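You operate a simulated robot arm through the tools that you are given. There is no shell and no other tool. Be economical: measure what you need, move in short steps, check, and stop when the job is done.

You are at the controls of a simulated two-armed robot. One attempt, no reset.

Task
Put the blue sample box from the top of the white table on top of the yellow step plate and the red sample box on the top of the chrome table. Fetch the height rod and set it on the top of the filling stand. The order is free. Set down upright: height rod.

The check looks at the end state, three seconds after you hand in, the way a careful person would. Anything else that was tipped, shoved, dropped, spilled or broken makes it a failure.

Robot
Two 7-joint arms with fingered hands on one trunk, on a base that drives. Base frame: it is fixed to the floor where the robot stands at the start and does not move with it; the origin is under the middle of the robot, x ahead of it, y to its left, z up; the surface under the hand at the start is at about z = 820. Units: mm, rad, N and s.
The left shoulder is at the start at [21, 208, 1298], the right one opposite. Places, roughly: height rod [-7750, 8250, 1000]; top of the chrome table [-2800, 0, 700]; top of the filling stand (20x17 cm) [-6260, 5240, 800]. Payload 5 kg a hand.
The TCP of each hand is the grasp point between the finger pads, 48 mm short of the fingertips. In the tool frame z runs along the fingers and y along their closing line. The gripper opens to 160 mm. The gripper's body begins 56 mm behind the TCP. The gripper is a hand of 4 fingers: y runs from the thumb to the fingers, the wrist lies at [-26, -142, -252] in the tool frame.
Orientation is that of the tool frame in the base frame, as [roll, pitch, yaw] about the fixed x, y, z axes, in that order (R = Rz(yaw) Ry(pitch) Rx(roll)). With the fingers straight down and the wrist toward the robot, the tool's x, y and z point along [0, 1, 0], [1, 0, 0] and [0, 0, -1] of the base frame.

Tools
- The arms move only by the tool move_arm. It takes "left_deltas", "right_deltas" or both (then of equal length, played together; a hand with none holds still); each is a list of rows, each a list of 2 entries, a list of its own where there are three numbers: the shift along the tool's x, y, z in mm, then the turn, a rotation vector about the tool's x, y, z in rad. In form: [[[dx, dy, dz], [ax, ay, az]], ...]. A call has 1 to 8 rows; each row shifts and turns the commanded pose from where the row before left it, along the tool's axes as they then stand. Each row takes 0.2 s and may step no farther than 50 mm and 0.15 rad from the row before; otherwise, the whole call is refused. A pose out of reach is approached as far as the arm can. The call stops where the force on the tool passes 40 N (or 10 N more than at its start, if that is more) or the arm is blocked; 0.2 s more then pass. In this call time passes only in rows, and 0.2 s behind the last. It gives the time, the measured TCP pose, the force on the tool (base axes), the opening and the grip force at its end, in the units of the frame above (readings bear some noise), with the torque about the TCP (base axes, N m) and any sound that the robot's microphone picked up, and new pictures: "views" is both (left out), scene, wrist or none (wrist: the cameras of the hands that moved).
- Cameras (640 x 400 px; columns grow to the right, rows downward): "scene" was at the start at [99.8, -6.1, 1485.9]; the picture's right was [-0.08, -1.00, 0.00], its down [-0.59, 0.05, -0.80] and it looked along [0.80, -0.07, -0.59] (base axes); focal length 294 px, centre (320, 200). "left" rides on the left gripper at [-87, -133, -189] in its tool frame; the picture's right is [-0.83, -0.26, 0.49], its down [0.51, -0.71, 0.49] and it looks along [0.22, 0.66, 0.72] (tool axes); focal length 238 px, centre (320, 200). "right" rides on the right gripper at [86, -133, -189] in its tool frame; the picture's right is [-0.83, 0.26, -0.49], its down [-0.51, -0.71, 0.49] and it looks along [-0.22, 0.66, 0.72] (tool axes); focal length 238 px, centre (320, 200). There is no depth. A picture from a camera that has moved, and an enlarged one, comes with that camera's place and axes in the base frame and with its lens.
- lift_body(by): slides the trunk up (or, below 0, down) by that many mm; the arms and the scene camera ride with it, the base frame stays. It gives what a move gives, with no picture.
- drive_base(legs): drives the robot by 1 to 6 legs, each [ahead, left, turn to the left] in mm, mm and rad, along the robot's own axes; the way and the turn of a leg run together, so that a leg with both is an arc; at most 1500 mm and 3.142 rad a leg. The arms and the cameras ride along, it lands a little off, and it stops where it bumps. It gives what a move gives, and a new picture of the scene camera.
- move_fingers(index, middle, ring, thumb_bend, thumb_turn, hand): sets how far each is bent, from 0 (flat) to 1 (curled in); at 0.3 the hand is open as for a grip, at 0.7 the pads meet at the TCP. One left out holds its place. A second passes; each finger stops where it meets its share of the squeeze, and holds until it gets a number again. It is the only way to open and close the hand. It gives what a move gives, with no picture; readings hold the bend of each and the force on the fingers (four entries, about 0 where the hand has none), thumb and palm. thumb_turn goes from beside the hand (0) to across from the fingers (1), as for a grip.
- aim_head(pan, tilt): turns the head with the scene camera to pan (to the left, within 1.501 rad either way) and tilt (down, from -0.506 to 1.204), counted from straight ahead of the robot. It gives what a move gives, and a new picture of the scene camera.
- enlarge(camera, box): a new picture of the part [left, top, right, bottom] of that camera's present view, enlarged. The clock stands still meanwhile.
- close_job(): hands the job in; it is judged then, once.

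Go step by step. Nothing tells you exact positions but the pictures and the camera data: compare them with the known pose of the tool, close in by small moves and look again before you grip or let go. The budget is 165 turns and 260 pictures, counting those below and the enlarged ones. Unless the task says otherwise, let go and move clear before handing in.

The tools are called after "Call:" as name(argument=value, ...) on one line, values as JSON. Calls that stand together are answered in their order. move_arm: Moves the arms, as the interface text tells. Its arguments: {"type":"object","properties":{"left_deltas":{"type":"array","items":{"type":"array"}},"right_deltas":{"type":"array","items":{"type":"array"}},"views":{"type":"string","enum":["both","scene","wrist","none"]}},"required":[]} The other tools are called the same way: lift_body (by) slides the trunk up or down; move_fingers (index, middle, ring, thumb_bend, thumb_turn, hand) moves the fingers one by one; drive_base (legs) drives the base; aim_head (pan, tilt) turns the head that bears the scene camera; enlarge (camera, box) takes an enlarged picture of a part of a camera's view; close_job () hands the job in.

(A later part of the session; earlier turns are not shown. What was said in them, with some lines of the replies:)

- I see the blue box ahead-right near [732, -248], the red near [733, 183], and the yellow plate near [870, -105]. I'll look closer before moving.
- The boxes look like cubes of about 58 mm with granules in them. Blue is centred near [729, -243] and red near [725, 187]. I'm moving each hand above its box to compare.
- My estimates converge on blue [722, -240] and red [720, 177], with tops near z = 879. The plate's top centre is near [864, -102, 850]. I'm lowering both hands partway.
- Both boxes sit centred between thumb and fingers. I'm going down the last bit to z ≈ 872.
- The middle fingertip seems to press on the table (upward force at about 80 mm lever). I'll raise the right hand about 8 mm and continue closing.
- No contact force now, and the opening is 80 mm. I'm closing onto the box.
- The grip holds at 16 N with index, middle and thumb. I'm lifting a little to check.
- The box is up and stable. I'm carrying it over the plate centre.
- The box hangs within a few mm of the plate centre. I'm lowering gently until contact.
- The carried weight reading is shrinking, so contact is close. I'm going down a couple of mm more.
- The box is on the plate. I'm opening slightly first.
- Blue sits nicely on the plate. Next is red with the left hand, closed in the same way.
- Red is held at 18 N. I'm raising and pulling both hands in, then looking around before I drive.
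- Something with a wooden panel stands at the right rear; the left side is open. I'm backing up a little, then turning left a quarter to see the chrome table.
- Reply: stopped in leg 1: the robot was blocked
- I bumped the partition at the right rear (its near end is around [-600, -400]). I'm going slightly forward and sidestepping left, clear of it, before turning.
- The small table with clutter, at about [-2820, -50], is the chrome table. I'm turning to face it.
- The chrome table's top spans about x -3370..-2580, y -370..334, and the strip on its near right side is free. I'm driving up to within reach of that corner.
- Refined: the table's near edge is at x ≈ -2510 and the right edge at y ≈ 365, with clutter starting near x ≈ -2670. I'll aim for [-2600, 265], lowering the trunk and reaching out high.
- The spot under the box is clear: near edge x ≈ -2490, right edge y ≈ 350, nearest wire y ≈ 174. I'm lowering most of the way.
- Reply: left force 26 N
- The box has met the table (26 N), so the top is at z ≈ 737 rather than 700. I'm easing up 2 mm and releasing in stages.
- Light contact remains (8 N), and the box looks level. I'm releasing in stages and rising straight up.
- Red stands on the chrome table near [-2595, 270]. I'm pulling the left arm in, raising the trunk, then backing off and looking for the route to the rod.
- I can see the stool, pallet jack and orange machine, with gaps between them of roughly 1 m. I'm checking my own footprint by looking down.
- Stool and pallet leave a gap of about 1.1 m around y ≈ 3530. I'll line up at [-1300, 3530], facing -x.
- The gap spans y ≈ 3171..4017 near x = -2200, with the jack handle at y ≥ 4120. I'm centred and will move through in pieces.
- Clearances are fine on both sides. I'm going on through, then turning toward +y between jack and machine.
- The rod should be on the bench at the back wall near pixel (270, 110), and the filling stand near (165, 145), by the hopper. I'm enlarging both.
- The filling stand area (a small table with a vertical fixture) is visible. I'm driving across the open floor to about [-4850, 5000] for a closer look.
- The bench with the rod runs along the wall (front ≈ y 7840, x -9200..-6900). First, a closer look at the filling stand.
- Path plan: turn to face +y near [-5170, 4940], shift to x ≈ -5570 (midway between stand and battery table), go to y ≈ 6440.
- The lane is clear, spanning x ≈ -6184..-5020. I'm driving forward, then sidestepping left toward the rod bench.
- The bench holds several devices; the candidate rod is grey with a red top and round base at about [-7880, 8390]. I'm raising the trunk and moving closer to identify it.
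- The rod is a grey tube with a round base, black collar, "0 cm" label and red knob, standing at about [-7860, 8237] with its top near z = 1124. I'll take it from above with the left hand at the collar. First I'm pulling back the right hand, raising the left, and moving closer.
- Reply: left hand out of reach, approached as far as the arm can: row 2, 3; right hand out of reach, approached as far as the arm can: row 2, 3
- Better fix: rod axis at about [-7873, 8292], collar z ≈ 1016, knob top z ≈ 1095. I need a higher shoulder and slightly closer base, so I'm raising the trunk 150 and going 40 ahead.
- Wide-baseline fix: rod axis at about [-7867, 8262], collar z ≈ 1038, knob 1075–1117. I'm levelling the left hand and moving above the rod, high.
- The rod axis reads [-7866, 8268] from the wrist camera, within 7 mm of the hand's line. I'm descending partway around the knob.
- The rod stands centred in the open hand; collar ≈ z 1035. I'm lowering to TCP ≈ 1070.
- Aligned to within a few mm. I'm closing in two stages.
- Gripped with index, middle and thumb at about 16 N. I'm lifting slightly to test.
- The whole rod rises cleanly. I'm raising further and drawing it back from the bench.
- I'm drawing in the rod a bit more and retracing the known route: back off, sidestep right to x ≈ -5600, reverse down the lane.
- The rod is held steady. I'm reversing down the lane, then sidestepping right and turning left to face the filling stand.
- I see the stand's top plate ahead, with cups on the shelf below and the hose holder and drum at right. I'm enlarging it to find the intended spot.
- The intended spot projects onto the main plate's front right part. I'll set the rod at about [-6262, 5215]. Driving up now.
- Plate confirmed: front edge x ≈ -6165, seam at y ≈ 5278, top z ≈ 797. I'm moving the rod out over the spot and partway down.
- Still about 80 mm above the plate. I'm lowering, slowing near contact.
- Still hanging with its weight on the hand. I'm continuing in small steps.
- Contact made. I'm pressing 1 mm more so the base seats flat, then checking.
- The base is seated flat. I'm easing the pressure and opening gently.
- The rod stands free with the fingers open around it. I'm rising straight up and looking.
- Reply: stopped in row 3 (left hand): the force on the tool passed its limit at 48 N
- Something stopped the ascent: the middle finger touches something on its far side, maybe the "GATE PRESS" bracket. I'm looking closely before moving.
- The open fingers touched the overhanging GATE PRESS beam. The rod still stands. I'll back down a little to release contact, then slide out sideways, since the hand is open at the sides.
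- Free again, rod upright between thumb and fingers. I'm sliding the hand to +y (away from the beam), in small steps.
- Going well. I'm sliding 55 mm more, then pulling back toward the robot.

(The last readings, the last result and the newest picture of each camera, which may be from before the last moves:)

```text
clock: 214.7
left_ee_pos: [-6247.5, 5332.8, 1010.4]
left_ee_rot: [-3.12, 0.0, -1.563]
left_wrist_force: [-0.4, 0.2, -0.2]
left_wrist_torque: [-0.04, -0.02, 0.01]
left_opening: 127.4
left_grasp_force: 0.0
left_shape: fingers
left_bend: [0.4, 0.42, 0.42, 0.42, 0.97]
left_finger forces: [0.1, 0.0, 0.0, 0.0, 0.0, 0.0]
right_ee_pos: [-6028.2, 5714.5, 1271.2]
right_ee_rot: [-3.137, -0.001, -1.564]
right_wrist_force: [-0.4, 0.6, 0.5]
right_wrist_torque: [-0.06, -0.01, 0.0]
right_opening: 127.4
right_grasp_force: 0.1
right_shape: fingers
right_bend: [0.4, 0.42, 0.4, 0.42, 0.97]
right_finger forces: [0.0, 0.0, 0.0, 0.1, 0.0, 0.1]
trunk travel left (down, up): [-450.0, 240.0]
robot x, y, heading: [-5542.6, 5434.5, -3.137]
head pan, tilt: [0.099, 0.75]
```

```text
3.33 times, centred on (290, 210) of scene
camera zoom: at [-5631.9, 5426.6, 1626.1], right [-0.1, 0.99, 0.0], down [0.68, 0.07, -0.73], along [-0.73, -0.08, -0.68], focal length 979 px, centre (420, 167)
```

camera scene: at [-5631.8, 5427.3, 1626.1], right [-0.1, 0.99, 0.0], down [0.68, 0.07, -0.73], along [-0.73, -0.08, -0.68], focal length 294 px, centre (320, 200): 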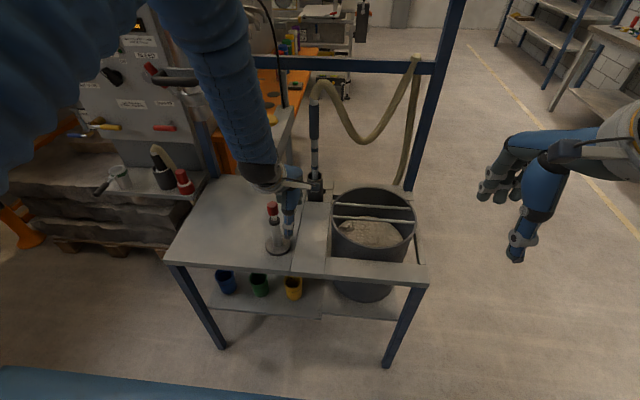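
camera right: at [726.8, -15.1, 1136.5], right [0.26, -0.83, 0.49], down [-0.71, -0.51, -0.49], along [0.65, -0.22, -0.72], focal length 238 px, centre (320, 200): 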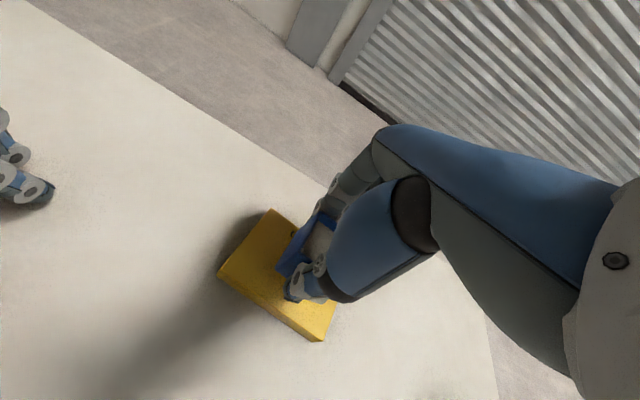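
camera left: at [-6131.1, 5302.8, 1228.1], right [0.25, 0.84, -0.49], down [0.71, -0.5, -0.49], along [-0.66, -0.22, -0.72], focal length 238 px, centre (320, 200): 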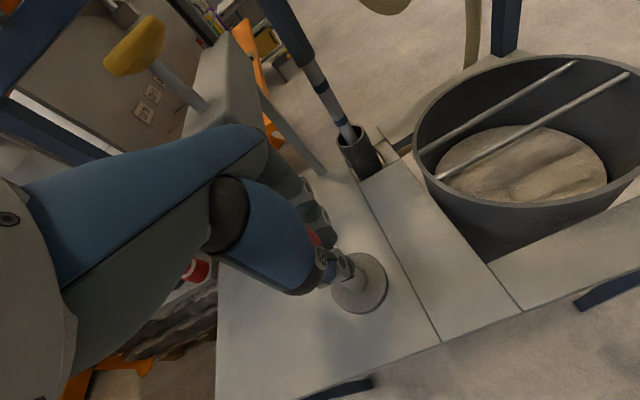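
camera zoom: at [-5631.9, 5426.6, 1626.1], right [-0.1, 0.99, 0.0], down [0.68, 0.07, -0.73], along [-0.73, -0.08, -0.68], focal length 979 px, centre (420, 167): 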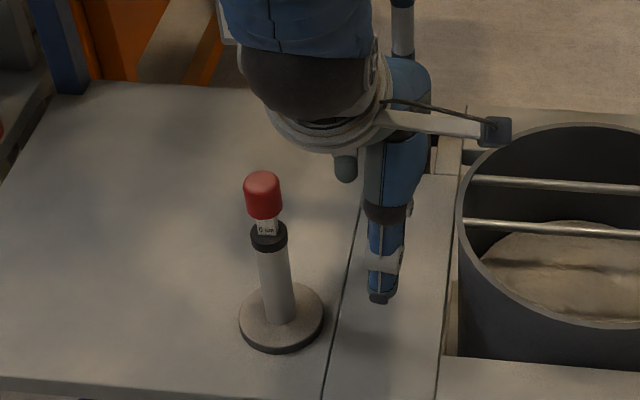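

The rod stands upright and clear, with "0 cm" unchanged. I'm pulling the hand back.

Call:
move_arm(left_deltas=[[[0, -45, 0], [0, 0, 0]], [[0, -45, -5], [0, 0, 0]], [[0, -45, -15], [0, 0, 0]], [[0, -40, -20], [0, 0, 0]]], views="none")

Call:
drive_base(legs=[[-250, 0, 0]])

Call:
aim_head(pan=0.15, tilt=0.6)

Call:
enlarge(camera="scene", box=[180, 120, 460, 320])

```text
clock: 215.7
left_ee_pos: [-6071.4, 5332.2, 1056.4]
left_ee_rot: [-3.12, 0.001, -1.565]
left_wrist_force: [0.8, -0.4, 0.2]
left_wrist_torque: [-0.05, 0.13, -0.02]
left_opening: 127.2
left_grasp_force: 0.3
left_shape: fingers
left_bend: [0.4, 0.42, 0.42, 0.42, 0.97]
left_finger forces: [0.0, 0.0, 0.0, 0.0, 0.0, 0.1]
right_ee_pos: [-6025.6, 5715.7, 1270.9]
right_ee_rot: [-3.138, -0.003, -1.565]
right_wrist_force: [0.3, -0.1, 0.4]
right_wrist_torque: [0.0, 0.12, 0.0]
right_opening: 127.1
right_grasp_force: 0.1
right_shape: fingers
right_bend: [0.4, 0.42, 0.4, 0.42, 0.97]
right_finger forces: [0.1, 0.1, 0.0, 0.0, 0.1, 0.1]
trunk travel left (down, up): [-450.0, 240.0]
robot x, y, heading: [-5542.4, 5430.4, -3.137]
head pan, tilt: [0.099, 0.75]
```

```text
clock: 217.5
left_ee_pos: [-5826.7, 5334.5, 1054.1]
left_ee_rot: [-3.118, 0.0, -1.571]
left_wrist_force: [0.8, 0.0, 0.6]
left_wrist_torque: [0.0, 0.04, 0.0]
left_opening: 127.2
left_grasp_force: 0.0
left_shape: fingers
left_bend: [0.4, 0.42, 0.42, 0.42, 0.97]
left_finger forces: [0.0, 0.0, 0.0, 0.1, 0.0, 0.1]
right_ee_pos: [-5779.0, 5718.2, 1271.8]
right_ee_rot: [-3.137, -0.003, -1.569]
right_wrist_force: [0.5, 0.2, 1.0]
right_wrist_torque: [-0.01, 0.06, -0.05]
right_opening: 127.3
right_grasp_force: 0.1
right_shape: fingers
right_bend: [0.4, 0.42, 0.4, 0.42, 0.97]
right_finger forces: [0.0, 0.0, 0.1, 0.0, 0.0, 0.0]
trunk travel left (down, up): [-450.0, 240.0]
robot x, y, heading: [-5289.0, 5434.9, 3.141]
head pan, tilt: [0.099, 0.75]
camera scene: at [-5383.2, 5426.9, 1626.1], right [-0.1, 1.0, 0.0], down [0.68, 0.07, -0.73], along [-0.73, -0.07, -0.68], focal length 294 px, centre (320, 200)
```

scene: 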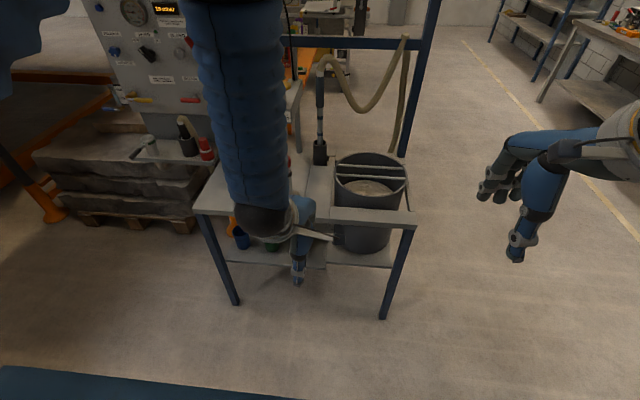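

```text
clock: 218.2
left_ee_pos: [-5825.0, 5334.8, 1055.5]
left_ee_rot: [-3.118, 0.001, -1.569]
left_wrist_force: [0.9, 0.4, 0.3]
left_wrist_torque: [0.0, 0.03, -0.02]
left_opening: 127.4
left_grasp_force: 0.0
left_shape: fingers
left_bend: [0.4, 0.42, 0.42, 0.42, 0.97]
left_finger forces: [0.0, 0.0, 0.0, 0.1, 0.0, 0.0]
right_ee_pos: [-5778.7, 5718.1, 1271.2]
right_ee_rot: [-3.137, -0.003, -1.568]
right_wrist_force: [-0.3, -0.3, -0.5]
right_wrist_torque: [0.02, 0.06, 0.0]
right_opening: 127.5
right_grasp_force: 0.0
right_shape: fingers
right_bend: [0.4, 0.42, 0.4, 0.42, 0.97]
right_finger forces: [0.0, 0.0, 0.0, 0.1, 0.1, 0.0]
trunk travel left (down, up): [-450.0, 240.0]
robot x, y, heading: [-5291.5, 5435.2, 3.144]
head pan, tilt: [0.15, 0.6]
camera scene: at [-5387.5, 5421.9, 1639.0], right [-0.15, 0.99, 0.0], down [0.56, 0.08, -0.82], along [-0.82, -0.12, -0.57], focal length 294 px, centre (320, 200)
```

scene: 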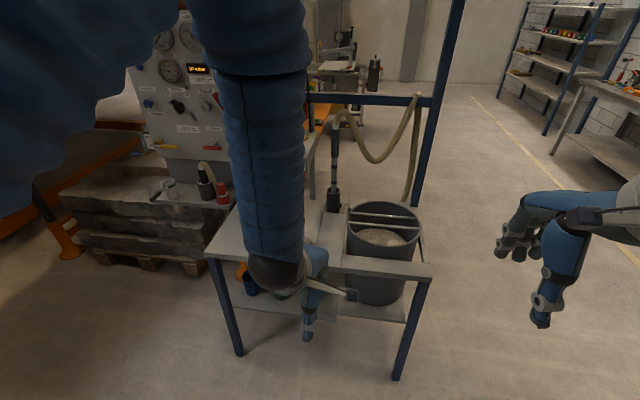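

```text
2.00 times, centred on (320, 220) of scene
camera zoom: at [-5387.5, 5421.9, 1639.0], right [-0.15, 0.99, 0.0], down [0.56, 0.08, -0.82], along [-0.82, -0.12, -0.57], focal length 587 px, centre (320, 160)
```

zoom: 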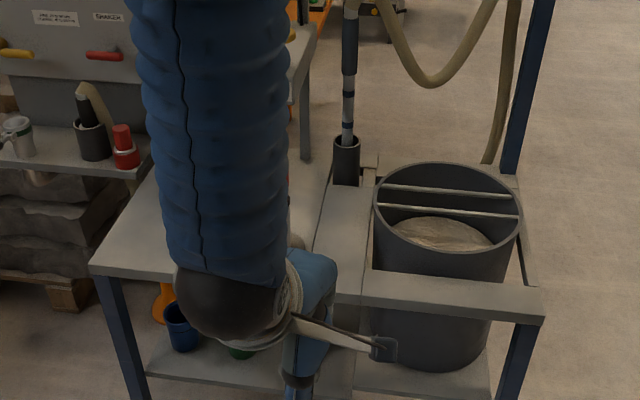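

My arm blocks the view; I'm moving it aside for a final check of the rod and the surroundings.

Call:
move_arm(left_deltas=[[[45, 0, 0], [0, 0, 0]], [[45, 0, 0], [0, 0, 0]], [[45, 0, 0], [0, 0, 0]], [[45, 0, 0], [0, 0, 0]], [[45, 0, 0], [0, 0, 0]]], views="scene")

Call:
enlarge(camera="scene", box=[200, 90, 440, 290])

```text
clock: 219.4
left_ee_pos: [-5826.0, 5108.4, 1053.0]
left_ee_rot: [-3.118, 0.003, -1.572]
left_wrist_force: [-0.4, -0.7, -0.3]
left_wrist_torque: [0.13, 0.0, -0.01]
left_opening: 127.3
left_grasp_force: 0.1
left_shape: fingers
left_bend: [0.4, 0.42, 0.42, 0.42, 0.98]
left_finger forces: [0.0, 0.0, 0.0, 0.1, 0.0, 0.1]
right_ee_pos: [-5778.9, 5716.1, 1272.2]
right_ee_rot: [-3.136, 0.0, -1.569]
right_wrist_force: [0.8, -1.2, 0.1]
right_wrist_torque: [0.07, 0.05, -0.05]
right_opening: 126.9
right_grasp_force: 0.0
right_shape: fingers
right_bend: [0.4, 0.42, 0.4, 0.42, 0.97]
right_finger forces: [0.0, 0.1, 0.0, 0.0, 0.0, 0.0]
trunk travel left (down, up): [-450.0, 240.0]
robot x, y, heading: [-5292.2, 5433.1, 3.142]
head pan, tilt: [0.15, 0.6]
camera scene: at [-5388.0, 5419.5, 1639.0], right [-0.15, 0.99, 0.0], down [0.56, 0.09, -0.82], along [-0.82, -0.12, -0.57], focal length 294 px, centre (320, 200)
```

scene: 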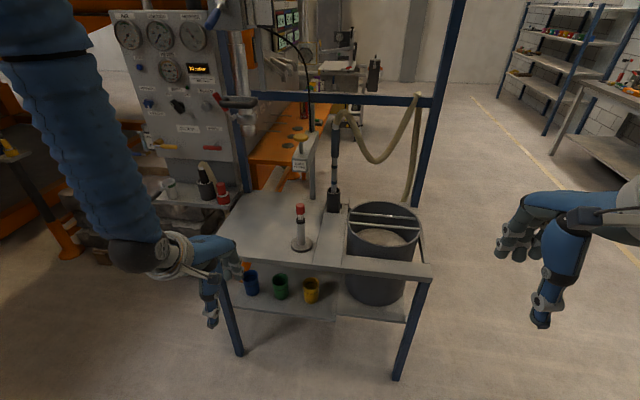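

```text
2.00 times, centred on (320, 190) of scene
camera zoom: at [-5388.0, 5419.5, 1639.0], right [-0.15, 0.99, 0.0], down [0.56, 0.09, -0.82], along [-0.82, -0.12, -0.57], focal length 587 px, centre (320, 220)
```

zoom: 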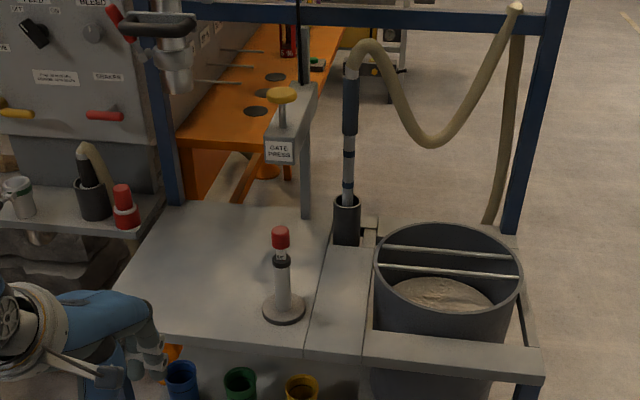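

Call:
close_job()

```text
The job is handed in.
```

I set all three items down and handed in the job:
- **Blue box:** it is on the yellow step plate, centred to within a few mm.
- **Red box:** it is on the chrome table, in the free front corner near [-2595, 270].
- **Height rod:** it stands upright on the filling stand near [-6270, 5218]. I took the main top plate around your coordinates as the target, since nothing there was marked 20x17 cm.

There were two contacts on the way:
- **Partition:** I backed into the wooden partition behind the start position. I saw no sign that it moved, but I did not check it again.
- **GATE PRESS beam:** after I let go of the rod, the fingers touched this beam over the stand at 48 N. The last view shows the beam and the rod in place.
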